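You operate a simulated robot arm through the tools that you are given. There is no shell and no other tool. Be economical: measure what you need, move in short steps, check, and stop when the job is done.

Carry out the task below with a simulated two-armed robot. There is one attempt and no reset: what you move stays moved.

Task
Put the brass plug that says "A" from the top of the grey workbench on the shelf under the plan board and the brass plug marked "C" on the top of the cylinder bench. Hold the green light on the top of the grey workbench steady with one hand and press the green light dome to switch it on with the other. Take the box labelled "Sleeves" from the top of the grey workbench and put it on the white tray. Take the white eraser and leave it on the black weight on the top of the low cabinet. Shut the battery drawer. Turn the white knob to 4. Take the blue float and put it on top of the small blue reel. Put the green jar on the shelf under the red case away on the long counter. Take the orange rope and leave it on the hose bench's lower shelf. Take the small shackle on the white tray and put it away on the third shelf from the bottom from the top of the steel shelving. Put the small can labelled "F" from the top of the wall bench on the red camera and the small can that says "H" on the top of the grey workbench. Any order will do. Set down upright: green jar, small can.

The check looks at the end state, three seconds after you hand in, the way a careful person would. Anything else that was tipped, shoved, dropped, spilled or broken makes it a failure.

Robot
Two 7-joint arms with two-finger parallel grippers on one trunk, on a base that drives. Base frame: it is fixed to the floor where the robot stands at the start and does not move with it; the origin is under the middle of the robot, x ahead of it, y to its left, z up; the surface under the hand at the start is at about z = 0.85. Units: m, degrees, N and s.
The left shoulder is at the start at [0.07, 0.177, 1.104], the right one opposite. With the tool pointing down near the work surface each hand reaches from about 0.3 to 0.74 m from the robot's upright axis, wherever it stands, measured 20 degrees to its own side. Places, roughly: battery drawer [0.2, 2.4, 1]; black weight [1.25, 0.5, 0.5]; blue float (7x7x14 cm) [4.1, -1.6, 1.2]; brass plug [0.75, -0.25, 0.75]; green jar [2.5, -2, 0.5]; green light (5x5x9 cm) [2.2, -0.2, 0.9]; green light dome [2.2, -0.2, 0.9]; hose bench's lower shelf [2.8, 0, 0.3]; long counter [1.3, -2.1, 0.9]; orange rope (22x6x6 cm) [4.2, -1.7, 1.5]; red camera (11x7x3 cm) [-1.1, -0.8, 0.9]; shelf under the plan board [0.8, -2.1, 0.4]; small blue box, small grey box [2.25, -0.5, 0.75]; small blue reel (10x10x6 cm) [2.7, 2.7, 1.4]; small can [-1, -1.25, 1]; small shackle (6x7x2 cm) [0.4, -1.9, 0.9]; third shelf from the bottom of the steel shelving [4.2, -1.8, 0.8]; top of the cylinder bench (15x79 cm) [-0.88, 0.42, 0.64]; top of the grey workbench [1.5, -0.2, 0.8]; white eraser (6x3x2 cm) [1.5, 0.4, 0.6]; white knob [2.6, 2.6, 1]; white tray (23x29 cm) [0.38, -1.98, 0.88]. Payload 3.43 kg a hand.
Tool frame (each hand has its own): the origin (TCP) lies between the finger pads and is the grasp point; the fingertips stand 0.03 m ahead of it; z points along the fingers, y is the line along which they close. The gripper opens to 0.094 m. The fingers are 0.028 m wide and 0.01 m thick; the gripper's body (0.05 by 0.096 m) begins 0.055 m behind the TCP.
Orientation is that of the tool frame in the base frame, as a unit quaternion [w, x, y, z]. With the fingers straight down and closing along the base's y, the tool's x points along the base's -x, its y along +y and its z along -z.

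Tools
- The arms move only by the tool move_arm. It takes "left_increments", "right_increments" or both (then of equal length, played together; a hand with none holds still); each is a list of rows, each a list of 7 numbers: the shift along the tool's x, y, z in units of 40 mm (1.0 is 40 mm), then the turn, a rotation vector about the tool's x, y, z in units of 8 degrees (1.0 is 8 degrees), then the finger opening in mm, from 0 to 94. In form: [[x, y, z, rx, ry, rz, claw], ...]. A call has 1 to 20 rows; each row shifts and turns the commanded pose from where the row before left it, along the tool's axes as they then stand. A call with a number of a shift or a turn outside -1 to 1 is refused whole. A row lasts 0.2 s, in which the tool goes at most 0.05 m and 8.6 degrees; a call with a longer step from one row to the next is refused whole, and so is a gripper value outside its range. Where a pose cannot be reached the arm comes as near as it can. A force on the tool above 40 N (or 10 N above the force at the start of the call, whichever is more), or a blocked arm, ends the call early, and 0.2 s more pass. Each finger travels about 0.153 m/s and halts on what it meets, pressing with about 24 N; the grip force reading is that of the motor and also rises with nothing between the fingers. The clock runs only during rows and for 0.2 s after the last one: add rows that do not move to give the fingers time. It gives the time, the measured TCP pose, the force on the tool (base axes), the opening and the grip force at its end, in the units of the frame above (readings bear some noise), with the torque about the TCP (base axes, N m) and any sound that the robot's microphone picked up.
- Cameras (640 x 400 px; columns grow to the right, rows downward): "scene" is now at [0.0964, 0.0556, 1.3969]; the picture's right is [0.78, -0.62, 0.00], its down [-0.51, -0.64, -0.58] and it looks along [0.36, 0.45, -0.82] (base axes); focal length 214 px, centre (320, 200). "left" rides on the left gripper at [0.076, -0.014, -0.102] in its tool frame; the picture's right is [0.18, 0.98, 0.00], its down [-0.75, 0.14, -0.64] and it looks along [-0.63, 0.12, 0.77] (tool axes); focal length 243 px, centre (320, 200). "right" rides on the right gripper at [0.076, 0.014, -0.102] in its tool frame; the picture's right is [-0.18, 0.98, 0.00], its down [-0.75, -0.14, -0.64] and it looks along [-0.63, -0.12, 0.77] (tool axes); focal length 243 px, centre (320, 200). There is no depth. A picture from a camera that has moved, and an enlarged one, comes with that camera's place and axes in the base frame and with its lens.
- get_image(camera): a new picture of that camera. It takes no simulated time.
- lift_body(by): slides the trunk up (or, below 0, down) by that many m; the arms and the scene camera ride with it, the base frame stays. It gives what a move gives, with no picture.
- base_move(legs): drives the robot by 1 to 6 legs, each [ahead, turn to the left] in m and degrees, along the robot's own axes; the way and the turn of a leg run together, so that a leg with both is an arc; at most 1.5 m and 180 degrees a leg. The arms and the cameras ride along, it lands a little off, and it stops where it bumps. It gives what a move gives.
- head_to(pan, tilt): turns the head with the scene camera to pan (to the left, within 86 degrees either way) and tilt (down, from -29 to 69), counted from straight ahead of the robot. It gives what a move gives.
- inspect(camera, box): a new picture of the part [left, top, right, bottom] of that camera's present view, enlarged. It takes no simulated time.
- finish_job(): hands the job in; it is judged then, once.

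Go step by step. Nothing tells you exact positions but the pictures and the camera data: compare them with the known pose of the tool, close in by small moves and look again before you grip or let go. The budget is 556 turns and 352 pictures, counting those below and the enlarged ones. Unless the task says otherwise, let go and move clear before handing in.

The tools are called after ">>>" by a JSON object that holds its "method" and its "body". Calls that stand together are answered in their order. move_arm: Moves the arms, as the interface text tells. Its arguments: {"type":"object","properties":{"left_increments":{"type":"array","items":{"type":"array","items":{"type":"number"}}},"right_increments":{"type":"array","items":{"type":"array","items":{"type":"number"}}}},"required":[]} The other tools are called the same way: lift_body (by) slides the trunk up or down; base_move (legs) drives the base; head_to (pan, tilt) turns the head that bears the scene camera; get_image (camera) takes a picture; inspect (camera, box) takes an enlarged picture of a part of a camera's view; finish_job () hands the job in.

At the start:

```text
time_s: 0.0
left_tcp_pos: [0.4023, 0.424, 1.1343]
left_tool_rot: [0.0, 0.001, 1.0, 0.0]
left_ft_force: [-0.4, -0.1, -1.0]
left_torque: [0.0, -0.01, 0.04]
left_finger_gap: 0.0938
left_finger_force: 0.0
right_tcp_pos: [0.5137, 0.0597, 1.1667]
right_tool_rot: [0.0, 0.0, 1.0, 0.001]
right_ft_force: [0.0, 0.2, -0.1]
right_torque: [-0.01, 0.03, 0.01]
right_finger_gap: 0.0943
right_finger_force: 0.0
trunk travel left (down, up): [-0.684, 0.156]
robot x, y, heading: [-0.0016, -0.0014, 0.1]
head pan, tilt: [51.3, 54.8]
```

scene: 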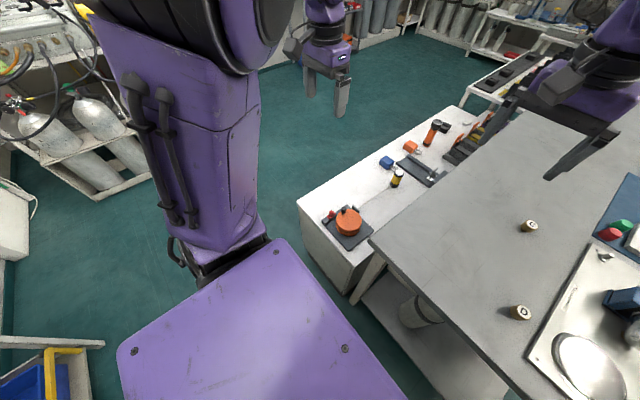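
right: 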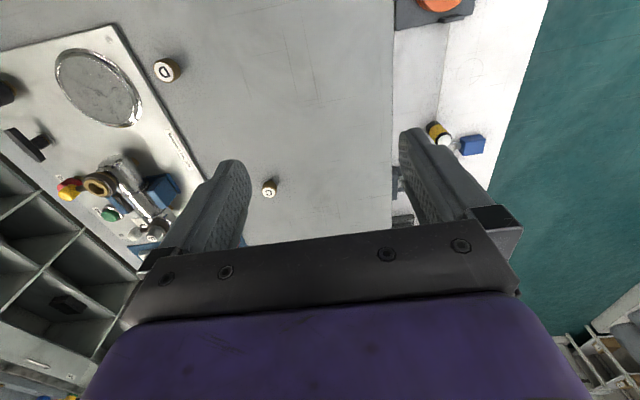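
left: 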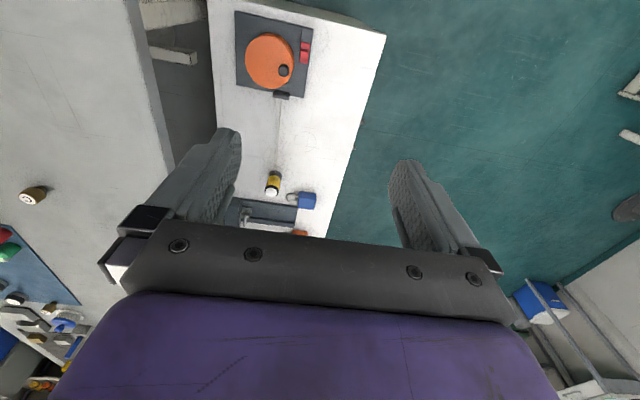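

I see the grey workbench ahead with brass plugs and the low cabinet on the left. I'll look around first.

>>> {"method": "head_to", "body": {"pan": 0, "tilt": 40}}

>>> {"method": "get_image", "body": {"camera": "scene"}}

>>> {"method": "head_to", "body": {"pan": -60, "tilt": 25}}

>>> {"method": "get_image", "body": {"camera": "scene"}}

>>> {"method": "head_to", "body": {"pan": 60, "tilt": 15}}

>>> {"method": "get_image", "body": {"camera": "scene"}}

```text
time_s: 1.2
left_tcp_pos: [0.4026, 0.4232, 1.1341]
left_tool_rot: [0.0, 0.0, 1.0, 0.0]
left_ft_force: [-1.2, -0.3, 0.9]
left_torque: [0.01, 0.01, -0.02]
left_finger_gap: 0.0937
left_finger_force: 0.0
right_tcp_pos: [0.5138, 0.0607, 1.1673]
right_tool_rot: [-0.001, 0.001, 1.0, 0.0]
right_ft_force: [1.2, -0.6, 0.0]
right_torque: [-0.01, 0.03, -0.02]
right_finger_gap: 0.0939
right_finger_force: 0.1
trunk travel left (down, up): [-0.684, 0.156]
robot x, y, heading: [-0.0026, -0.0014, 0.0]
head pan, tilt: [0.0, 40.0]
```

```text
348 pictures are left
camera scene: at [0.1362, -0.0007, 1.4174], right [0.0, -1.0, 0.0], down [-0.64, 0.0, -0.77], along [0.77, 0.0, -0.64], focal length 214 px, centre (320, 200)
```

scene: 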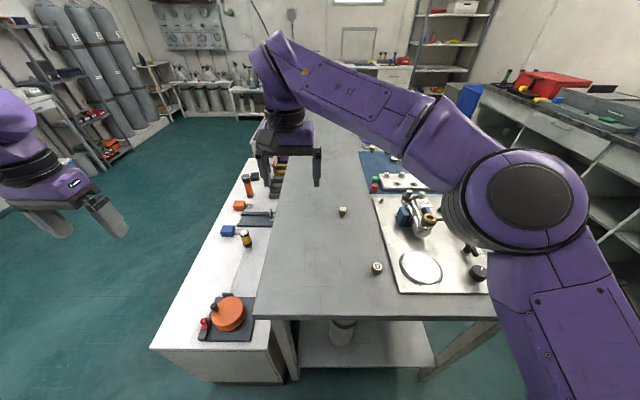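

```text
time_s: 2.5
left_tcp_pos: [0.402, 0.4235, 1.1354]
left_tool_rot: [0.0, 0.0, 1.0, 0.001]
left_ft_force: [0.1, 0.2, 0.9]
left_torque: [-0.03, -0.01, -0.01]
left_finger_gap: 0.094
left_finger_force: 0.0
right_tcp_pos: [0.5137, 0.0611, 1.1682]
right_tool_rot: [0.0, -0.001, 1.0, -0.001]
right_ft_force: [1.1, 0.4, -0.3]
right_torque: [0.0, 0.01, 0.0]
right_finger_gap: 0.0941
right_finger_force: 0.0
trunk travel left (down, up): [-0.684, 0.156]
robot x, y, heading: [-0.0029, -0.0018, 0.2]
head pan, tilt: [-60.0, 25.0]
```

```text
347 pictures are left
camera scene: at [0.0974, -0.0805, 1.4407], right [-0.87, -0.5, 0.0], down [-0.21, 0.37, -0.91], along [0.45, -0.78, -0.42], focal length 214 px, centre (320, 200)
```

scene: 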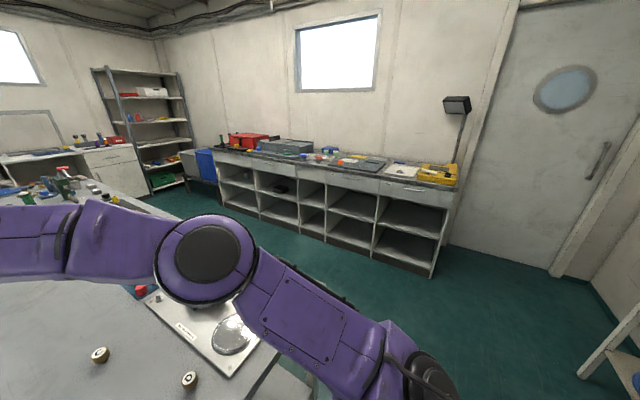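

```text
time_s: 4.5
left_tcp_pos: [0.4027, 0.4231, 1.1332]
left_tool_rot: [0.0, 0.001, 1.0, 0.0]
left_ft_force: [0.3, 0.2, 0.5]
left_torque: [-0.02, 0.04, -0.02]
left_finger_gap: 0.0942
left_finger_force: 0.1
right_tcp_pos: [0.5143, 0.0603, 1.1674]
right_tool_rot: [-0.001, -0.001, 1.0, -0.001]
right_ft_force: [-0.2, 0.5, 1.0]
right_torque: [0.03, -0.02, 0.0]
right_finger_gap: 0.0938
right_finger_force: 0.0
trunk travel left (down, up): [-0.684, 0.156]
robot x, y, heading: [0.0004, 0.0071, 0.0]
head pan, tilt: [60.0, 15.0]
```

```text
346 pictures are left
camera scene: at [0.098, 0.0801, 1.4569], right [0.87, -0.5, 0.0], down [-0.13, -0.22, -0.97], along [0.48, 0.84, -0.26], focal length 214 px, centre (320, 200)
```

scene: 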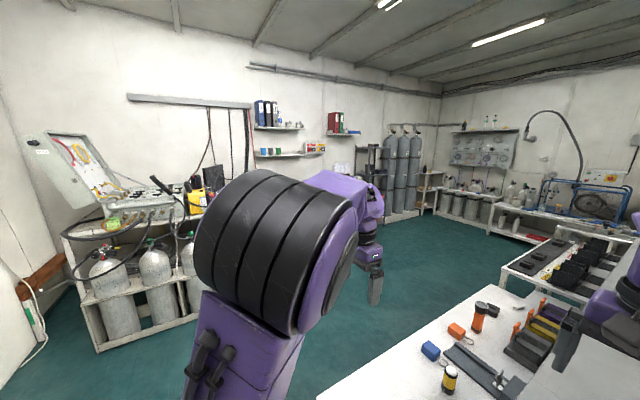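

I'll identify the plugs and objects on the bench by zooming with the right wrist camera and a head view.

>>> {"method": "inspect", "body": {"camera": "right", "box": [130, 40, 290, 210]}}

>>> {"method": "head_to", "body": {"pan": -25, "tilt": 35}}

>>> {"method": "get_image", "body": {"camera": "scene"}}

>>> {"method": "get_image", "body": {"camera": "right"}}

```text
2.35 times, centred on (210, 125) of right
camera zoom: at [0.4376, 0.0753, 1.271], right [0.18, 0.98, 0.0], down [0.75, -0.14, 0.64], along [0.63, -0.12, -0.77], focal length 571 px, centre (579, 376)
```

zoom: 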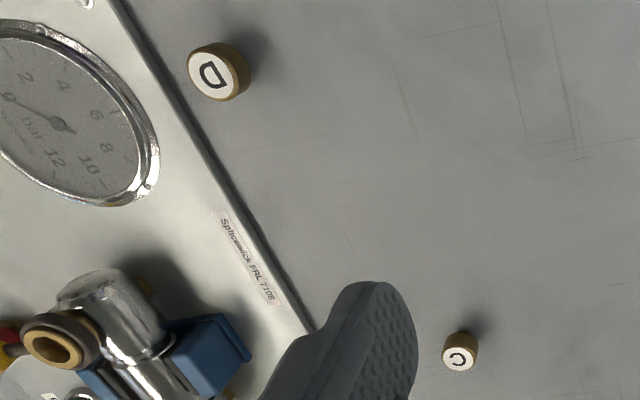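

```text
time_s: 6.1
left_tcp_pos: [0.4021, 0.4237, 1.1344]
left_tool_rot: [-0.001, 0.0, 1.0, 0.0]
left_ft_force: [-0.3, -0.1, 0.4]
left_torque: [0.01, 0.0, -0.04]
left_finger_gap: 0.094
left_finger_force: 0.1
right_tcp_pos: [0.5142, 0.06, 1.1681]
right_tool_rot: [0.001, 0.0, 1.0, 0.0]
right_ft_force: [0.0, -1.1, 0.1]
right_torque: [-0.01, 0.0, 0.0]
right_finger_gap: 0.0941
right_finger_force: 0.0
trunk travel left (down, up): [-0.684, 0.156]
robot x, y, heading: [-0.0031, -0.0, -0.1]
head pan, tilt: [-25.0, 35.0]
```

```text
344 pictures are left
camera scene: at [0.1311, -0.0379, 1.425], right [-0.42, -0.91, 0.0], down [-0.52, 0.24, -0.82], along [0.74, -0.35, -0.57], focal length 214 px, centre (320, 200)
```

scene: 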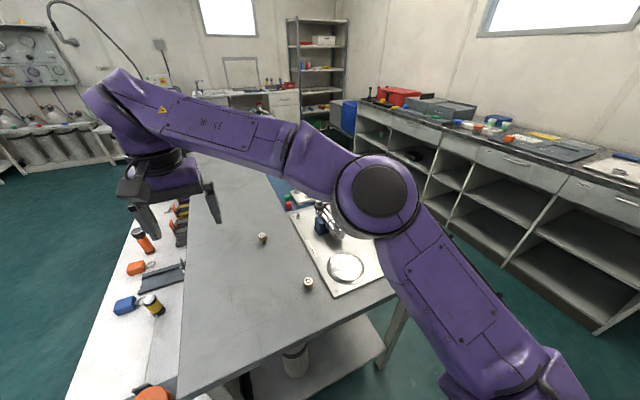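

```text
343 pictures are left
camera right: at [0.4376, 0.0753, 1.271], right [0.18, 0.98, 0.0], down [0.75, -0.14, 0.64], along [0.63, -0.12, -0.77], focal length 243 px, centre (320, 200)
```

right: 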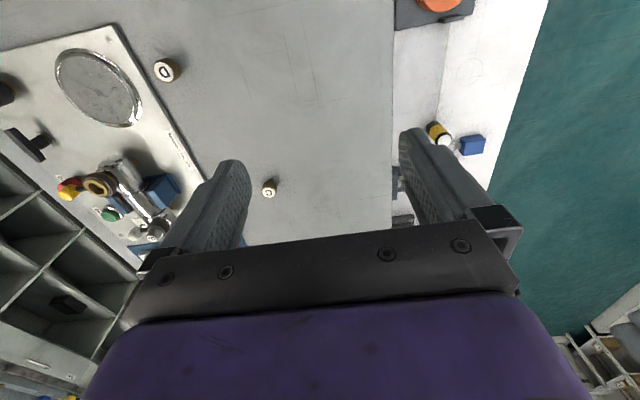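

I'll move the right hand out of the head's view to see the bench fully.

>>> {"method": "move_arm", "body": {"right_increments": [[0.3, -1, 0, 0, 0, 0, 94], [0.3, -1, 0, 0, 0, 0, 94], [0.3, -1, 0, 0, 0, 0, 94], [0.3, -1, 0, 0, 0, 0, 94], [0.3, -1, 0, 0, 0, 0, 94], [0.3, -1, 0, 0, 0, 0, 94], [0.3, -1, 0, 0, 0, 0, 94], [0.3, -1, 0, 0, 0, 0, 94], [0.3, -1, 0, 0, 0, 0, 94], [0.3, -1, 0, 0, 0, 0, 94], [0.3, -1, 0, 0, 0, 0, 94]]}}

>>> {"method": "head_to", "body": {"pan": -5, "tilt": 35}}

>>> {"method": "get_image", "body": {"camera": "scene"}}

>>> {"method": "get_image", "body": {"camera": "right"}}

```text
time_s: 8.5
left_tcp_pos: [0.4024, 0.4233, 1.1354]
left_tool_rot: [0.0, 0.0, 1.0, -0.001]
left_ft_force: [0.1, -0.4, -0.4]
left_torque: [0.0, 0.05, -0.02]
left_finger_gap: 0.0942
left_finger_force: 0.1
right_tcp_pos: [0.4388, -0.1883, 1.1672]
right_tool_rot: [0.001, 0.001, 1.0, 0.0]
right_ft_force: [0.9, -0.4, -0.3]
right_torque: [0.01, 0.0, -0.01]
right_finger_gap: 0.0937
right_finger_force: 0.0
right hand out of reach, approached as far as the arm can: row 7, 8, 9, 10, 11
trunk travel left (down, up): [-0.684, 0.156]
robot x, y, heading: [-0.0023, 0.0016, 0.0]
head pan, tilt: [-25.0, 35.0]
```

```text
time_s: 9.3
left_tcp_pos: [0.4019, 0.4233, 1.135]
left_tool_rot: [-0.001, 0.0, 1.0, 0.0]
left_ft_force: [-1.1, -0.3, -0.1]
left_torque: [-0.02, 0.0, 0.01]
left_finger_gap: 0.0942
left_finger_force: 0.1
right_tcp_pos: [0.4397, -0.1891, 1.1676]
right_tool_rot: [0.0, 0.0, 1.0, 0.001]
right_ft_force: [-0.9, 0.5, -0.2]
right_torque: [-0.01, 0.01, 0.0]
right_finger_gap: 0.094
right_finger_force: 0.0
trunk travel left (down, up): [-0.684, 0.156]
robot x, y, heading: [0.0002, 0.0007, 0.2]
head pan, tilt: [-5.0, 35.0]
```

```text
342 pictures are left
camera scene: at [0.1389, -0.0088, 1.425], right [-0.09, -1.0, 0.0], down [-0.57, 0.05, -0.82], along [0.82, -0.07, -0.57], focal length 214 px, centre (320, 200)
```

scene: 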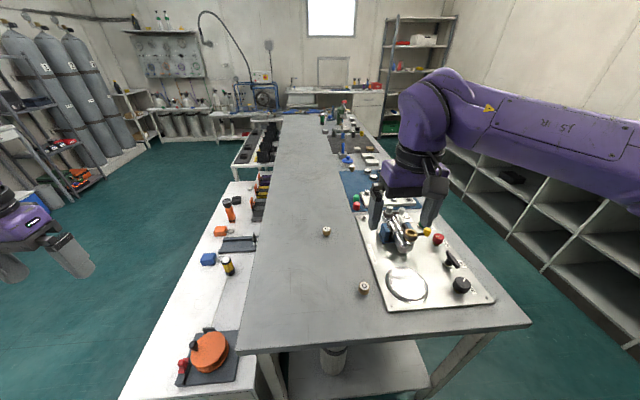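

```text
341 pictures are left
camera right: at [0.3625, -0.1742, 1.2708], right [0.19, 0.98, 0.0], down [0.75, -0.14, 0.64], along [0.63, -0.12, -0.77], focal length 243 px, centre (320, 200)
```

right: 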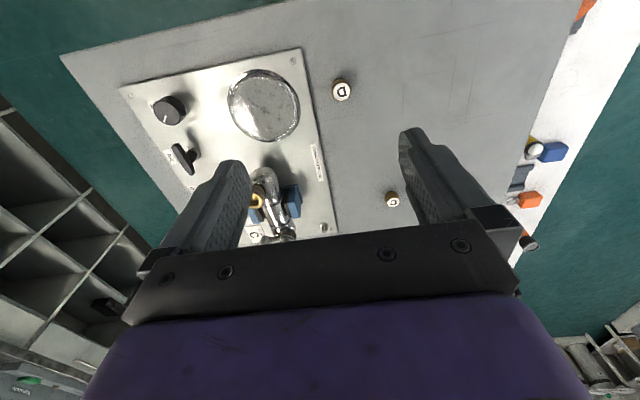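

I see plugs D and C; A isn't visible yet. Zoom along the bench.

>>> {"method": "inspect", "body": {"camera": "scene", "box": [280, 80, 440, 180]}}

>>> {"method": "inspect", "body": {"camera": "scene", "box": [310, 170, 510, 310]}}

>>> {"method": "inspect", "body": {"camera": "scene", "box": [170, 170, 290, 390]}}

```text
4.00 times, centred on (360, 130) of scene
camera zoom: at [0.1389, -0.0088, 1.425], right [-0.09, -1.0, 0.0], down [-0.57, 0.05, -0.82], along [0.82, -0.07, -0.57], focal length 858 px, centre (160, 480)
```

zoom: 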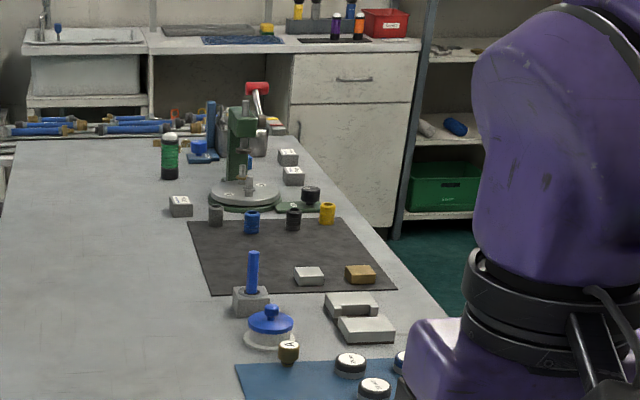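

```text
2.86 times, centred on (410, 240) of scene
camera zoom: at [0.1389, -0.0088, 1.425], right [-0.09, -1.0, 0.0], down [-0.57, 0.05, -0.82], along [0.82, -0.07, -0.57], focal length 613 px, centre (63, 86)
```

zoom: 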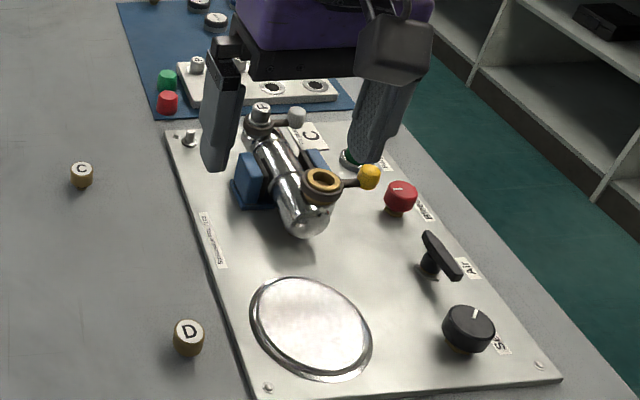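

```text
1.82 times, centred on (230, 280) of scene
camera zoom: at [0.1389, -0.0088, 1.425], right [-0.09, -1.0, 0.0], down [-0.57, 0.05, -0.82], along [0.82, -0.07, -0.57], focal length 390 px, centre (484, 54)
```

zoom: 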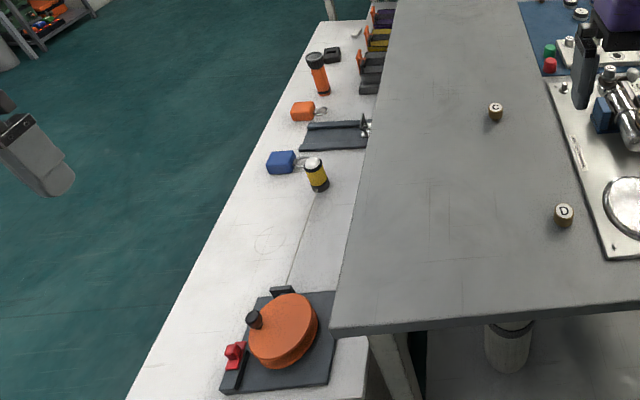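

C sits at about (0.72, -0.09), D at (0.48, -0.16), A at about (1.24, -0.29); the bench top is z≈0.845. I turn left 25° to bring the right shoulder nearer and then look.

>>> {"method": "base_move", "body": {"legs": [[0, 25]]}}

>>> {"method": "get_image", "body": {"camera": "right"}}

```text
time_s: 11.0
left_tcp_pos: [0.1842, 0.5541, 1.1347]
left_tool_rot: [0.0, -0.218, 0.976, 0.0]
left_ft_force: [1.0, -0.3, 0.0]
left_torque: [-0.01, -0.01, 0.03]
left_finger_gap: 0.0943
left_finger_force: 0.1
right_tcp_pos: [0.4781, 0.0158, 1.1685]
right_tool_rot: [0.001, -0.218, 0.976, 0.001]
right_ft_force: [0.5, -0.7, 0.4]
right_torque: [0.02, -0.02, 0.0]
right_finger_gap: 0.0942
right_finger_force: 0.0
trunk travel left (down, up): [-0.684, 0.156]
robot x, y, heading: [0.0034, 0.0017, 25.3]
head pan, tilt: [-5.0, 35.0]
```

```text
337 pictures are left
camera right: at [0.4023, -0.003, 1.2708], right [-0.25, 0.97, 0.0], down [0.74, 0.19, 0.64], along [0.62, 0.16, -0.77], focal length 243 px, centre (320, 200)
```

right: 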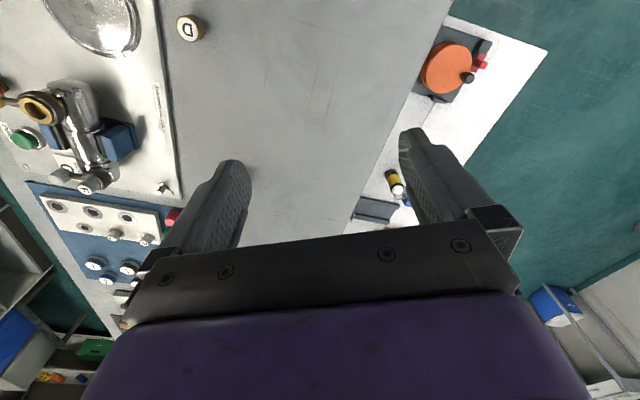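

C is hidden by the finger now. I move over C and lower to about z=1.02, then look.

>>> {"method": "move_arm", "body": {"right_increments": [[-0.624, -0.7, 0.53, 0, 0, 0, 94], [-0.624, -0.7, 0.53, 0, 0, 0, 94], [-0.624, -0.7, 0.53, 0, 0, 0, 94], [-0.624, -0.7, 0.53, 0, 0, 0, 94], [-0.624, -0.7, 0.53, 0, 0, 0, 94], [-0.624, -0.7, 0.53, 0, 0, 0, 94], [-0.624, -0.7, 0.53, 0, 0, 0, 94], [0, 0, 0, 0, 0, 0, 94]]}}

>>> {"method": "get_image", "body": {"camera": "right"}}

```text
time_s: 12.8
left_tcp_pos: [0.1834, 0.5552, 1.1344]
left_tool_rot: [0.0, -0.219, 0.976, 0.0]
left_ft_force: [-0.3, 0.7, -0.3]
left_torque: [0.03, -0.03, -0.02]
left_finger_gap: 0.0939
left_finger_force: 0.0
right_tcp_pos: [0.4774, 0.0155, 1.1673]
right_tool_rot: [0.001, -0.218, 0.976, 0.001]
right_ft_force: [0.1, 0.3, 0.7]
right_torque: [-0.04, -0.03, -0.01]
right_finger_gap: 0.0939
right_finger_force: 0.0
right hand out of reach, approached as far as the arm can: row 1, 2, 3, 4, 5, 6, 7
trunk travel left (down, up): [-0.684, 0.156]
robot x, y, heading: [-0.0012, 0.0001, 25.0]
head pan, tilt: [-5.0, 35.0]
```

```text
336 pictures are left
camera right: at [0.4022, -0.0028, 1.2708], right [-0.25, 0.97, 0.0], down [0.74, 0.19, 0.64], along [0.62, 0.16, -0.77], focal length 243 px, centre (320, 200)
```

right: 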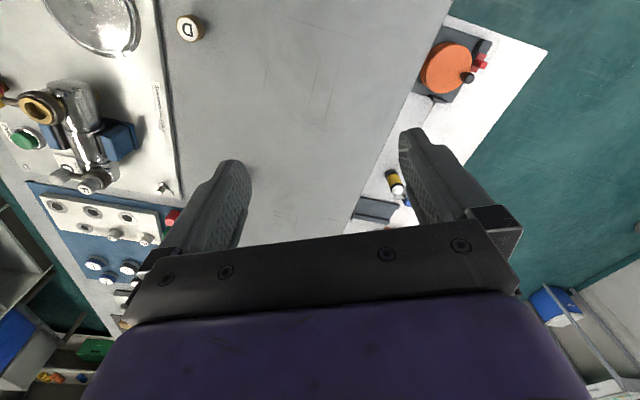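

The arm stalled, perhaps from a stale command. I try moving down and forward first, in small steps.

>>> {"method": "move_arm", "body": {"right_increments": [[-0.3, 0, 0.8, 0, 0, 0, 94], [-0.5, 0, 0.8, 0, 0, 0, 94], [-0.5, 0, 0.8, 0, 0, 0, 94]]}}

```text
time_s: 13.6
left_tcp_pos: [0.1854, 0.5556, 1.1346]
left_tool_rot: [0.0, -0.219, 0.976, 0.0]
left_ft_force: [-0.4, -0.4, -1.2]
left_torque: [0.0, 0.0, -0.01]
left_finger_gap: 0.094
left_finger_force: 0.0
right_tcp_pos: [0.5266, 0.0386, 1.0713]
right_tool_rot: [0.001, -0.216, 0.976, 0.002]
right_ft_force: [0.6, 0.3, 0.1]
right_torque: [0.01, 0.01, 0.01]
right_finger_gap: 0.0941
right_finger_force: 0.1
trunk travel left (down, up): [-0.684, 0.156]
robot x, y, heading: [-0.0001, 0.0025, 25.2]
head pan, tilt: [-5.0, 35.0]
```

>>> {"method": "move_arm", "body": {"right_increments": [[-0.6, -0.98, 0.25, 0, 0, 0, 94], [-0.6, -0.98, 0.25, 0, 0, 0, 94], [-0.6, -0.98, 0.25, 0, 0, 0, 94], [-0.6, -0.98, 0.25, 0, 0, 0, 94], [-0.6, -0.98, 0.25, 0, 0, 0, 94], [0, 0, 0, 0, 0, 0, 94]]}}

>>> {"method": "get_image", "body": {"camera": "right"}}

```text
time_s: 15.0
left_tcp_pos: [0.1848, 0.5543, 1.1343]
left_tool_rot: [0.0, -0.218, 0.976, 0.0]
left_ft_force: [0.0, 0.1, -0.6]
left_torque: [0.02, 0.02, -0.02]
left_finger_gap: 0.094
left_finger_force: 0.1
right_tcp_pos: [0.565, 0.0117, 1.0624]
right_tool_rot: [0.002, -0.214, 0.977, 0.002]
right_ft_force: [0.4, 0.5, -0.5]
right_torque: [0.01, 0.01, -0.01]
right_finger_gap: 0.094
right_finger_force: 0.2
right hand out of reach, approached as far as the arm can: row 2, 3, 4, 5
trunk travel left (down, up): [-0.684, 0.156]
robot x, y, heading: [0.0014, -0.0013, 25.2]
head pan, tilt: [-5.0, 35.0]
```

```text
335 pictures are left
camera right: at [0.4886, -0.0067, 1.1657], right [-0.24, 0.97, 0.0], down [0.74, 0.18, 0.65], along [0.63, 0.16, -0.76], focal length 243 px, centre (320, 200)
```

right: 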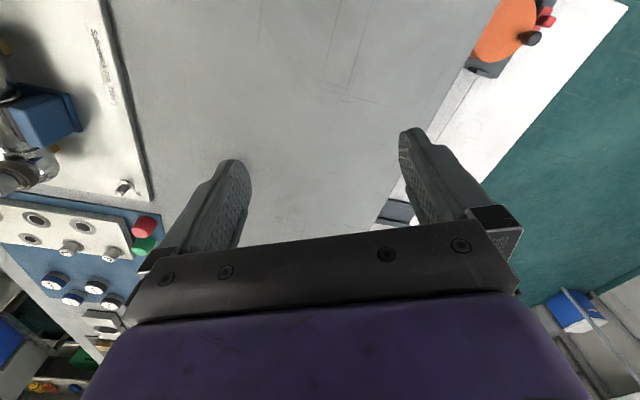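

The hand stalls moving right, likely at a wrist limit; I try letting it yaw with the motion.

>>> {"method": "move_arm", "body": {"right_increments": [[0, 0, 0, 0, 0, 1, 94], [0, 0, 0, 0, 0, 1, 94], [-0.5, -0.9, 0, 0, 0, 1, 94], [-0.5, -0.9, 0, 0, 0, 1, 94]]}}

```text
time_s: 16.0
left_tcp_pos: [0.1847, 0.5534, 1.1342]
left_tool_rot: [0.0, -0.218, 0.976, 0.001]
left_ft_force: [-0.7, -0.1, 1.0]
left_torque: [-0.01, 0.0, 0.01]
left_finger_gap: 0.0941
left_finger_force: 0.1
right_tcp_pos: [0.6105, -0.0561, 1.063]
right_tool_rot: [0.0, 0.061, 0.998, 0.002]
right_ft_force: [-0.3, -0.7, -0.2]
right_torque: [0.02, -0.01, 0.0]
right_finger_gap: 0.0941
right_finger_force: 0.1
trunk travel left (down, up): [-0.684, 0.156]
robot x, y, heading: [-0.0028, -0.0019, 25.2]
head pan, tilt: [-5.0, 35.0]
```

Yawing works: the limit is in the wrist. On to above C.

>>> {"method": "move_arm", "body": {"right_increments": [[-0.9, -0.15, 0.7, 0, 0, 0.2, 94], [-0.9, -0.15, 0.7, 0, 0, 0.2, 94], [-0.9, -0.15, 0.7, 0, 0, 0.2, 94], [0, 0, 0, 0, 0, 0, 94]]}}

>>> {"method": "get_image", "body": {"camera": "right"}}

```text
time_s: 17.0
left_tcp_pos: [0.1833, 0.5541, 1.1351]
left_tool_rot: [0.001, -0.218, 0.976, 0.0]
left_ft_force: [-0.3, -0.5, -0.7]
left_torque: [-0.03, 0.01, 0.02]
left_finger_gap: 0.094
left_finger_force: 0.1
right_tcp_pos: [0.7153, -0.0886, 0.9786]
right_tool_rot: [0.001, 0.102, 0.995, 0.001]
right_ft_force: [0.5, -0.6, -0.2]
right_torque: [0.02, 0.01, 0.03]
right_finger_gap: 0.094
right_finger_force: 0.0
trunk travel left (down, up): [-0.684, 0.156]
robot x, y, heading: [0.0002, -0.0002, 25.1]
head pan, tilt: [-5.0, 35.0]
```

```text
334 pictures are left
camera right: at [0.6429, -0.0592, 1.0818], right [0.38, 0.93, 0.0], down [0.71, -0.29, 0.64], along [0.6, -0.24, -0.77], focal length 243 px, centre (320, 200)
```

right: 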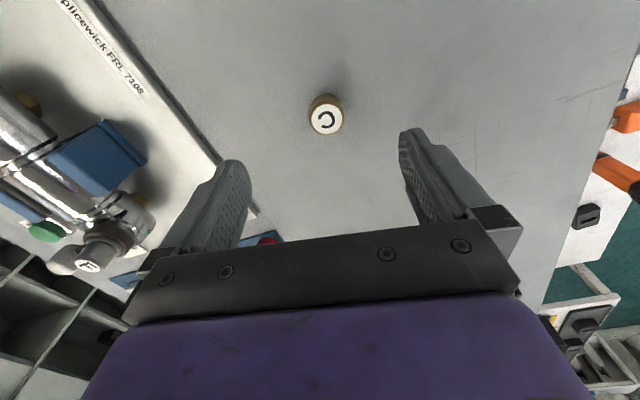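

C is nearly under the hand. I lower and grip.

>>> {"method": "move_arm", "body": {"right_increments": [[-0.12, 0.15, 0.8, 0, 0, 0, 70], [0, 0, 0.8, 0, 0, 0, 70], [0, 0, 0.8, 0, 0, 0, 70], [0, 0, 0, 0, 0, 0, 0], [0, 0, 0, 0, 0, 0, 0], [0, 0, 0, 0, 0, 0, 0]]}}

>>> {"method": "get_image", "body": {"camera": "right"}}

```text
time_s: 18.4
left_tcp_pos: [0.1845, 0.5548, 1.1342]
left_tool_rot: [0.0, -0.218, 0.976, 0.0]
left_ft_force: [-0.5, 0.7, -0.1]
left_torque: [0.0, 0.01, -0.02]
left_finger_gap: 0.0941
left_finger_force: 0.1
right_tcp_pos: [0.7221, -0.0834, 0.8823]
right_tool_rot: [0.0, 0.103, 0.995, 0.001]
right_ft_force: [0.5, 0.3, 0.2]
right_torque: [0.0, -0.03, -0.01]
right_finger_gap: 0.0293
right_finger_force: 24.0
trunk travel left (down, up): [-0.684, 0.156]
robot x, y, heading: [-0.0018, 0.0033, 25.1]
head pan, tilt: [-5.0, 35.0]
```

```text
333 pictures are left
camera right: at [0.6494, -0.0535, 0.9855], right [0.38, 0.93, 0.0], down [0.71, -0.29, 0.64], along [0.59, -0.24, -0.77], focal length 243 px, centre (320, 200)
```

right: 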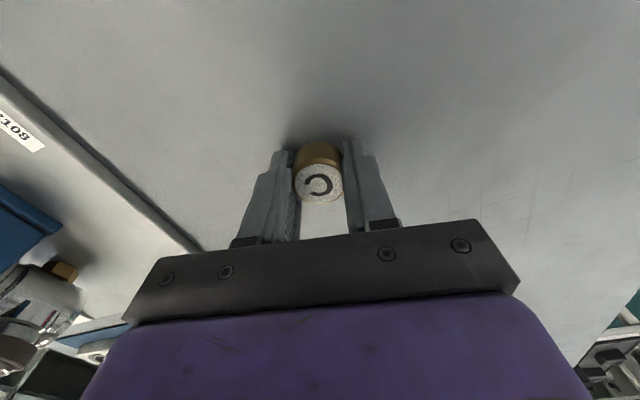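

Gripped. I lift, draw back and turn toward the cylinder bench behind me.

>>> {"method": "move_arm", "body": {"right_increments": [[0, 0, -0.9, 0, 0, 0, 0], [0.3, 0, -1, 0, 0, 0, 0], [0.5, 0.4, -1, 0, 0, 0, 0], [0.8, 0.4, -0.8, 0, 0, 0, 0], [0.9, 0.4, -0.5, 0, 0, 0, 0], [0.9, 0.4, 0, 0, 0, 0, 0]]}}

>>> {"method": "base_move", "body": {"legs": [[0, 130]]}}

>>> {"method": "head_to", "body": {"pan": 0, "tilt": 40}}

>>> {"method": "get_image", "body": {"camera": "scene"}}

```text
time_s: 19.8
left_tcp_pos: [0.1833, 0.5543, 1.1336]
left_tool_rot: [0.0, -0.219, 0.976, 0.0]
left_ft_force: [-0.6, 0.2, 0.2]
left_torque: [-0.03, -0.01, 0.0]
left_finger_gap: 0.0943
left_finger_force: 0.0
right_tcp_pos: [0.5993, 0.0063, 1.0533]
right_tool_rot: [0.001, 0.101, 0.995, 0.001]
right_ft_force: [0.1, 1.0, 0.3]
right_torque: [-0.04, -0.02, 0.03]
right_finger_gap: 0.0001
right_finger_force: 23.7
trunk travel left (down, up): [-0.684, 0.156]
robot x, y, heading: [0.0006, 0.0001, 25.2]
head pan, tilt: [-5.0, 35.0]
```

```text
time_s: 25.6
left_tcp_pos: [-0.5419, -0.218, 1.1338]
left_tool_rot: [0.0, 0.977, -0.213, 0.0]
left_ft_force: [0.6, -0.1, -0.7]
left_torque: [0.0, -0.03, -0.01]
left_finger_gap: 0.0939
left_finger_force: 0.1
right_tcp_pos: [-0.3933, 0.4545, 1.0532]
right_tool_rot: [0.001, 0.859, -0.511, 0.0]
right_ft_force: [-0.2, -0.8, 0.6]
right_torque: [0.02, -0.01, 0.01]
right_finger_gap: 0.0001
right_finger_force: 23.9
trunk travel left (down, up): [-0.684, 0.156]
robot x, y, heading: [-0.0022, 0.0005, 155.5]
head pan, tilt: [-5.0, 35.0]
```

```text
time_s: 26.3
left_tcp_pos: [-0.5422, -0.2173, 1.1346]
left_tool_rot: [-0.001, 0.977, -0.213, 0.0]
left_ft_force: [0.4, -0.1, 0.0]
left_torque: [0.01, -0.01, 0.02]
left_finger_gap: 0.0939
left_finger_force: 0.1
right_tcp_pos: [-0.3936, 0.455, 1.0517]
right_tool_rot: [0.001, 0.859, -0.511, 0.0]
right_ft_force: [0.5, -0.2, -0.2]
right_torque: [-0.02, -0.03, 0.01]
right_finger_gap: 0.0
right_finger_force: 24.2
trunk travel left (down, up): [-0.684, 0.156]
robot x, y, heading: [0.0022, -0.0027, 155.7]
head pan, tilt: [0.0, 40.0]
```

```text
332 pictures are left
camera scene: at [-0.1219, 0.0553, 1.4174], right [0.42, 0.91, 0.0], down [0.58, -0.27, -0.77], along [-0.7, 0.32, -0.64], focal length 214 px, centre (320, 200)
```

scene: 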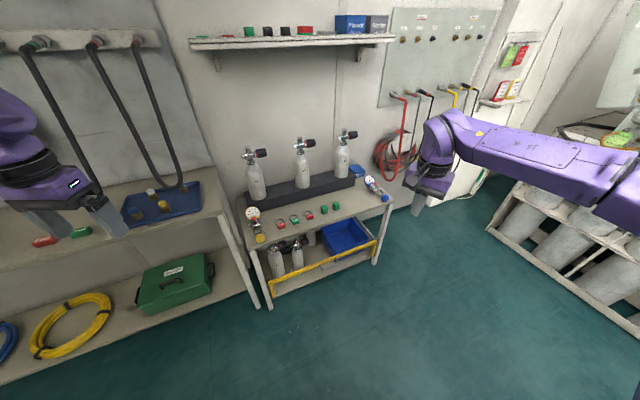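

The gap reads 0: the plug slipped out during the lift. I turn back to find it.

>>> {"method": "base_move", "body": {"legs": [[0, -155.5]]}}

>>> {"method": "get_image", "body": {"camera": "scene"}}

>>> {"method": "get_image", "body": {"camera": "right"}}

```text
time_s: 33.1
left_tcp_pos: [0.4106, 0.4172, 1.1343]
left_tool_rot: [0.0, 0.009, 1.0, 0.0]
left_ft_force: [-0.9, -0.2, -0.9]
left_torque: [0.0, -0.02, 0.03]
left_finger_gap: 0.094
left_finger_force: 0.1
right_tcp_pos: [0.5421, -0.2589, 1.0525]
right_tool_rot: [0.001, 0.325, 0.946, 0.002]
right_ft_force: [0.4, 0.3, -0.5]
right_torque: [-0.01, 0.0, -0.02]
right_finger_gap: 0.0
right_finger_force: 24.1
trunk travel left (down, up): [-0.684, 0.156]
robot x, y, heading: [-0.0026, 0.0004, -0.8]
head pan, tilt: [0.0, 40.0]
```

```text
331 pictures are left
camera scene: at [0.1362, -0.0032, 1.4174], right [-0.02, -1.0, 0.0], down [-0.64, 0.01, -0.77], along [0.77, -0.01, -0.64], focal length 214 px, centre (320, 200)
```

scene: 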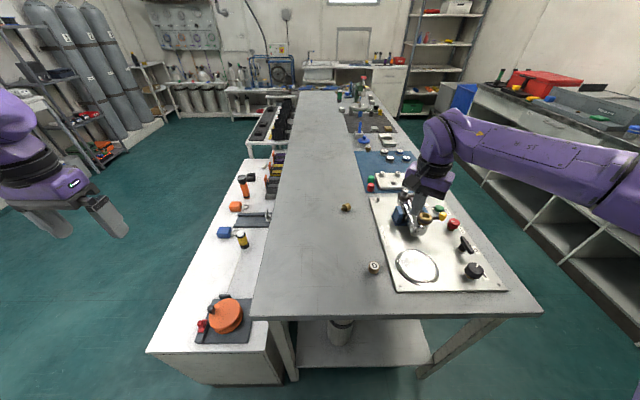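

```text
330 pictures are left
camera right: at [0.49, -0.2002, 1.1555], right [0.75, 0.66, 0.0], down [0.51, -0.58, 0.64], along [0.43, -0.48, -0.77], focal length 243 px, centre (320, 200)
```

right: 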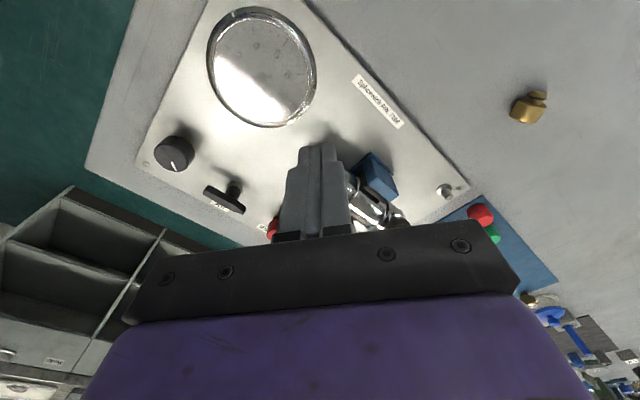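

The plug lies on its side on the bench near (0.75, -0.11). I turn left again and look closely.

>>> {"method": "base_move", "body": {"legs": [[0, 26]]}}

>>> {"method": "inspect", "body": {"camera": "right", "box": [120, 0, 520, 250]}}

```text
time_s: 34.8
left_tcp_pos: [0.1879, 0.553, 1.1344]
left_tool_rot: [0.001, -0.216, 0.976, 0.0]
left_ft_force: [0.2, -0.2, 0.4]
left_torque: [-0.03, 0.01, -0.02]
left_finger_gap: 0.0941
left_finger_force: 0.0
right_tcp_pos: [0.6014, 0.0032, 1.0536]
right_tool_rot: [0.0, 0.105, 0.994, 0.002]
right_ft_force: [0.8, -0.4, -1.1]
right_torque: [0.0, -0.05, 0.01]
right_finger_gap: 0.0
right_finger_force: 23.7
trunk travel left (down, up): [-0.684, 0.156]
robot x, y, heading: [0.0027, 0.0016, 24.7]
head pan, tilt: [0.0, 40.0]
```

```text
1.60 times, centred on (320, 125) of right
camera zoom: at [0.5286, 0.0336, 1.1554], right [0.39, 0.92, 0.0], down [0.71, -0.3, 0.64], along [0.59, -0.25, -0.77], focal length 388 px, centre (320, 320)
```

zoom: 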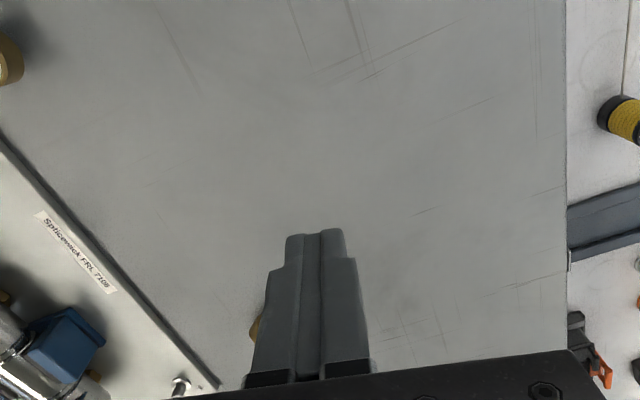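

>>> {"method": "move_arm", "body": {"right_increments": [[-0.7, -0.5, 0.3, 0, 0, 0, 94], [-0.9, -0.5, 0.3, 0, 0, 0, 94], [-0.9, -0.5, 0.3, 0, 0, 0, 94], [-0.9, -0.5, 0.3, 0, 0, 0, 94], [0, 0, 0, 0, 0, 0, 94]]}}

>>> {"method": "inspect", "body": {"camera": "right", "box": [200, 50, 440, 200]}}

```text
time_s: 36.0
left_tcp_pos: [0.1863, 0.5545, 1.1332]
left_tool_rot: [0.0, -0.215, 0.977, 0.0]
left_ft_force: [-0.2, 0.9, 0.4]
left_torque: [0.03, -0.05, -0.05]
left_finger_gap: 0.0942
left_finger_force: 0.1
right_tcp_pos: [0.7174, -0.1012, 1.0062]
right_tool_rot: [0.001, 0.106, 0.994, 0.0]
right_ft_force: [0.7, -0.7, -0.4]
right_torque: [-0.03, 0.01, 0.01]
right_finger_gap: 0.0939
right_finger_force: 0.1
trunk travel left (down, up): [-0.684, 0.156]
robot x, y, heading: [-0.0017, -0.001, 25.0]
head pan, tilt: [0.0, 40.0]
```

```text
2.67 times, centred on (320, 125) of right
camera zoom: at [0.6448, -0.0721, 1.1084], right [0.39, 0.92, 0.0], down [0.71, -0.3, 0.64], along [0.59, -0.25, -0.77], focal length 647 px, centre (320, 400)
```

zoom: 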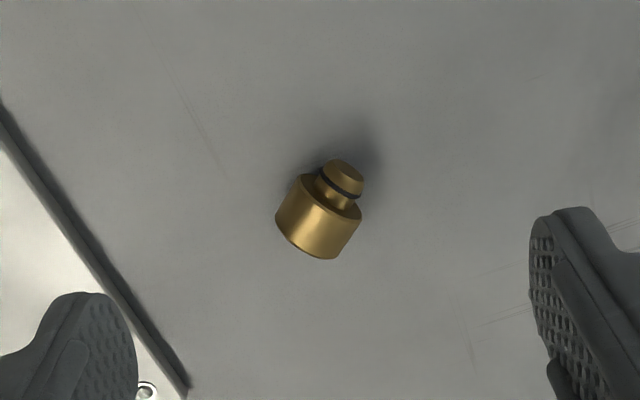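

The plug has a wide head and narrow neck, lying with its axis at about 119°. I rotate the hand so the fingers close across the head, and recheck.

>>> {"method": "move_arm", "body": {"right_increments": [[-0.74, -0.16, 0, 0, 0, 0, 70], [0, 0, 0, 0, 0, 1, 70], [0, 0, 0, 0, 0, 1, 70], [0, 0, 0, 0, 0, 1, 70], [0, 0, 0, 0, 0, 1, 70], [0, 0, 0.6, 0, 0, 1, 70], [0, 0, 0.6, 0, 0, 1, 70], [0, 0, 0, 0, 0, 0, 70]]}}

>>> {"method": "inspect", "body": {"camera": "right", "box": [160, 20, 480, 220]}}

```text
time_s: 37.8
left_tcp_pos: [0.1867, 0.5535, 1.1342]
left_tool_rot: [0.0, -0.216, 0.976, 0.0]
left_ft_force: [-0.6, -0.1, -0.2]
left_torque: [-0.01, 0.02, -0.01]
left_finger_gap: 0.0939
left_finger_force: 0.1
right_tcp_pos: [0.7341, -0.1112, 0.9564]
right_tool_rot: [-0.001, 0.502, 0.865, 0.001]
right_ft_force: [-0.5, -0.9, -0.7]
right_torque: [0.03, 0.0, -0.02]
right_finger_gap: 0.0699
right_finger_force: 0.1
right hand out of reach, approached as far as the arm can: row 1
trunk travel left (down, up): [-0.684, 0.156]
robot x, y, heading: [0.0007, 0.0015, 24.9]
head pan, tilt: [0.0, 40.0]
```

```text
2.00 times, centred on (320, 120) of right
camera zoom: at [0.7086, -0.0377, 1.0596], right [0.94, 0.33, 0.0], down [0.25, -0.73, 0.64], along [0.21, -0.6, -0.77], focal length 485 px, centre (320, 360)
```

zoom: 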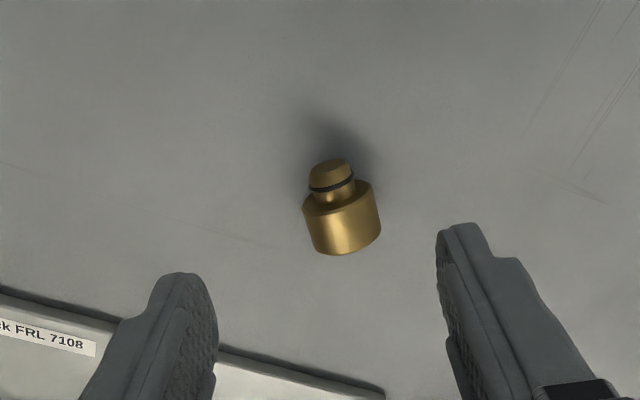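

>>> {"method": "move_arm", "body": {"right_increments": [[0, 0, 0.7, 0, 0, 0, 70], [-0.3, 0.215, 0.4, 0, 0, 0, 60], [0, 0, 0, 0, 0, 0, 60]]}}

>>> {"method": "inspect", "body": {"camera": "right", "box": [160, 20, 480, 220]}}

```text
time_s: 38.6
left_tcp_pos: [0.1868, 0.5536, 1.1342]
left_tool_rot: [0.001, -0.215, 0.977, 0.0]
left_ft_force: [-0.6, -0.3, -0.2]
left_torque: [-0.01, -0.01, 0.05]
left_finger_gap: 0.094
left_finger_force: 0.1
right_tcp_pos: [0.7484, -0.1174, 0.9123]
right_tool_rot: [0.0, 0.5, 0.866, 0.002]
right_ft_force: [0.4, -1.4, -0.4]
right_torque: [0.02, -0.02, -0.03]
right_finger_gap: 0.0601
right_finger_force: 0.1
trunk travel left (down, up): [-0.684, 0.156]
robot x, y, heading: [0.0017, 0.001, 24.8]
head pan, tilt: [0.0, 40.0]
```

```text
2.00 times, centred on (320, 120) of right
camera zoom: at [0.7218, -0.0437, 1.0152], right [0.94, 0.33, 0.0], down [0.25, -0.72, 0.64], along [0.21, -0.6, -0.77], focal length 485 px, centre (320, 360)
```

zoom: 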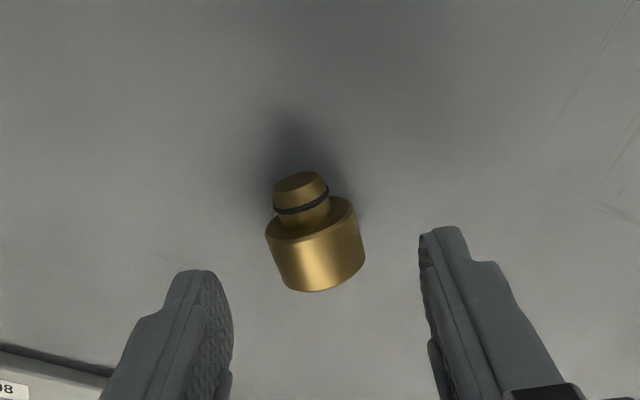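

>>> {"method": "move_arm", "body": {"right_increments": [[0, 0, 0.45, 0, 0, 0, 60], [0, 0, 0.43, 0, 0, 0, 60], [0, 0, 0, 0, 0, 0, 0], [0, 0, 0, 0, 0, 0, 0], [0, 0, 0, 0, 0, 0, 0], [0, 0, -0.4, 0, 0, 0, 0], [0, 0, -0.4, 0, 0, 0, 0]]}}

>>> {"method": "get_image", "body": {"camera": "right"}}

```text
time_s: 40.2
left_tcp_pos: [0.1869, 0.5532, 1.1351]
left_tool_rot: [0.002, -0.215, 0.977, 0.0]
left_ft_force: [-0.1, 0.2, 0.4]
left_torque: [0.0, -0.03, 0.01]
left_finger_gap: 0.0939
left_finger_force: 0.1
right_tcp_pos: [0.7475, -0.1175, 0.9104]
right_tool_rot: [0.0, 0.5, 0.866, 0.001]
right_ft_force: [-0.7, -0.8, 0.2]
right_torque: [0.01, -0.04, 0.0]
right_finger_gap: 0.0286
right_finger_force: 23.9
trunk travel left (down, up): [-0.684, 0.156]
robot x, y, heading: [0.0046, -0.0014, 24.8]
head pan, tilt: [0.0, 40.0]
```

```text
325 pictures are left
camera right: at [0.7211, -0.0438, 1.0133], right [0.94, 0.33, 0.0], down [0.25, -0.72, 0.64], along [0.21, -0.6, -0.77], focal length 243 px, centre (320, 200)
```

right: 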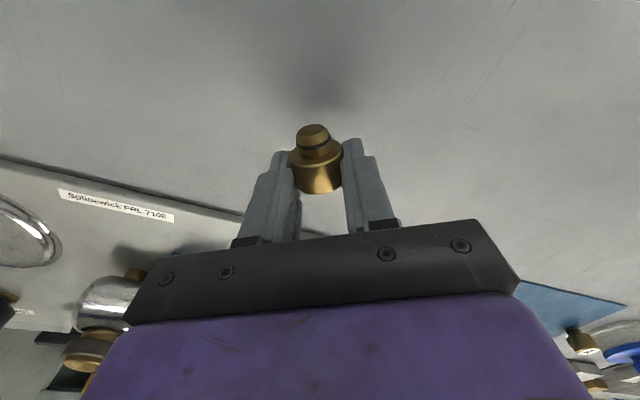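

Held. I lift and draw back gently, then check the gap.

>>> {"method": "move_arm", "body": {"right_increments": [[0, 0, -0.5, 0, 0, 0, 0], [0, 0, -0.6, 0, 0, 0, 0], [0.2, -0.2, -0.6, 0, 0, 0, 0], [0.3, -0.4, -0.6, 0, 0, 0, 0], [0.3, -0.5, -0.6, 0, 0, 0, 0], [0.3, -0.5, -0.5, 0, 0, 0, 0], [0.3, -0.5, -0.3, 0, 0, 0, 0], [0.3, -0.5, 0, 0, 0, 0, 0], [0.3, -0.5, 0, 0, 0, 0, 0]]}}

```text
time_s: 42.2
left_tcp_pos: [0.1867, 0.5529, 1.1346]
left_tool_rot: [0.001, -0.214, 0.977, -0.001]
left_ft_force: [-0.1, 1.4, -0.9]
left_torque: [-0.04, -0.05, 0.0]
left_finger_gap: 0.0939
left_finger_force: 0.0
right_tcp_pos: [0.5992, -0.1106, 1.0552]
right_tool_rot: [0.0, 0.5, 0.866, 0.002]
right_ft_force: [0.6, 0.5, 0.2]
right_torque: [0.02, -0.02, -0.02]
right_finger_gap: 0.029
right_finger_force: 24.0
trunk travel left (down, up): [-0.684, 0.156]
robot x, y, heading: [0.0013, 0.001, 25.0]
head pan, tilt: [0.0, 40.0]
```

Still held. Drive to face the cylinder bench, about (-0.3, 0.4) heading 180.

>>> {"method": "base_move", "body": {"legs": [[0, 102], [0.48, 0], [0, 53]]}}

>>> {"method": "get_image", "body": {"camera": "scene"}}

>>> {"method": "get_image", "body": {"camera": "right"}}

```text
time_s: 51.7
left_tcp_pos: [-0.6925, -0.0461, 1.1347]
left_tool_rot: [0.0, 1.0, 0.003, 0.0]
left_ft_force: [-0.3, -0.4, 0.2]
left_torque: [-0.01, 0.0, 0.0]
left_finger_gap: 0.0943
left_finger_force: 0.1
right_tcp_pos: [-0.7944, 0.73, 1.0558]
right_tool_rot: [0.001, 0.74, -0.673, 0.0]
right_ft_force: [-0.3, -0.6, 0.3]
right_torque: [0.0, 0.0, -0.02]
right_finger_gap: 0.0287
right_finger_force: 24.2
trunk travel left (down, up): [-0.684, 0.156]
robot x, y, heading: [-0.2937, 0.3783, -179.5]
head pan, tilt: [0.0, 40.0]
```

```text
324 pictures are left
camera scene: at [-0.4269, 0.3784, 1.4174], right [-0.01, 1.0, 0.0], down [0.64, 0.0, -0.77], along [-0.77, -0.01, -0.64], focal length 214 px, centre (320, 200)
```

scene: 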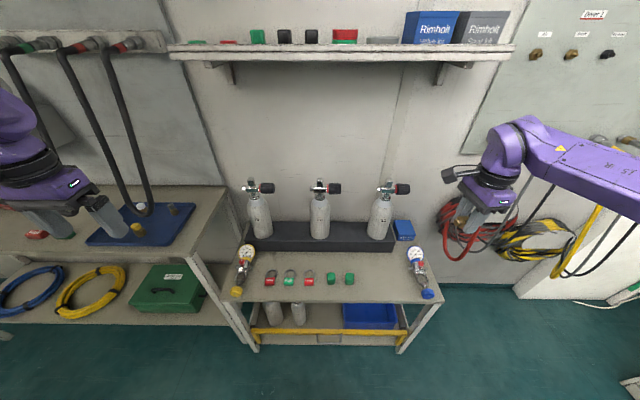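

```text
323 pictures are left
camera right: at [-0.8014, 0.6524, 1.1588], right [-1.0, 0.09, 0.0], down [0.07, 0.76, 0.64], along [0.06, 0.64, -0.77], focal length 243 px, centre (320, 200)
```

right: 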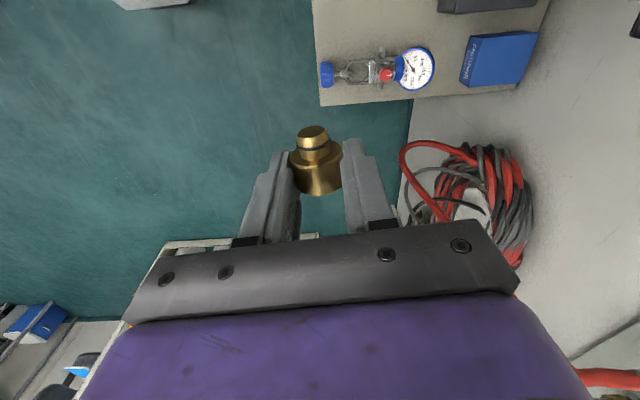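

Free spot on the bench is around (-0.86, 0.625). I move the plug over it and lower part-way.

>>> {"method": "move_arm", "body": {"right_increments": [[0.61, 0.5, 0.5, 0, 0, 0, 0], [0.61, 0.5, 0.7, 0, 0, 0, 0], [0.61, 0.5, 0.7, 0, 0, 0, 0], [0.61, 0.5, 0.7, 0, 0, 0, 0], [0, 0, 1, 0, 0, 0, 0], [0, 0, 1, 0, 0, 0, 0], [0, 0, 1, 0, 0, 0, 0], [0, 0, 1, 0, 0, 0, 0], [0, 0, 0.6, 0, 0, 0, 0], [0, 0, 0, 0, 0, 0, 0]]}}

>>> {"method": "get_image", "body": {"camera": "right"}}

```text
time_s: 53.9
left_tcp_pos: [-0.6918, -0.046, 1.1344]
left_tool_rot: [-0.001, 1.0, 0.004, 0.0]
left_ft_force: [-0.1, -0.2, 0.3]
left_torque: [0.0, 0.0, 0.01]
left_finger_gap: 0.094
left_finger_force: 0.0
right_tcp_pos: [-0.8648, 0.6236, 0.7673]
right_tool_rot: [0.001, 0.741, -0.672, -0.001]
right_ft_force: [0.5, -0.1, -1.3]
right_torque: [-0.03, -0.01, -0.01]
right_finger_gap: 0.0285
right_finger_force: 23.9
trunk travel left (down, up): [-0.684, 0.156]
robot x, y, heading: [-0.292, 0.3795, -179.4]
head pan, tilt: [0.0, 40.0]
```

```text
322 pictures are left
camera right: at [-0.8716, 0.5471, 0.8707], right [-1.0, 0.09, 0.0], down [0.07, 0.76, 0.64], along [0.06, 0.64, -0.77], focal length 243 px, centre (320, 200)
```

right: 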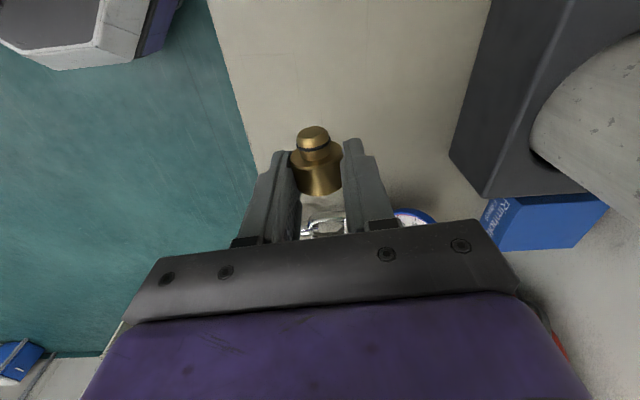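

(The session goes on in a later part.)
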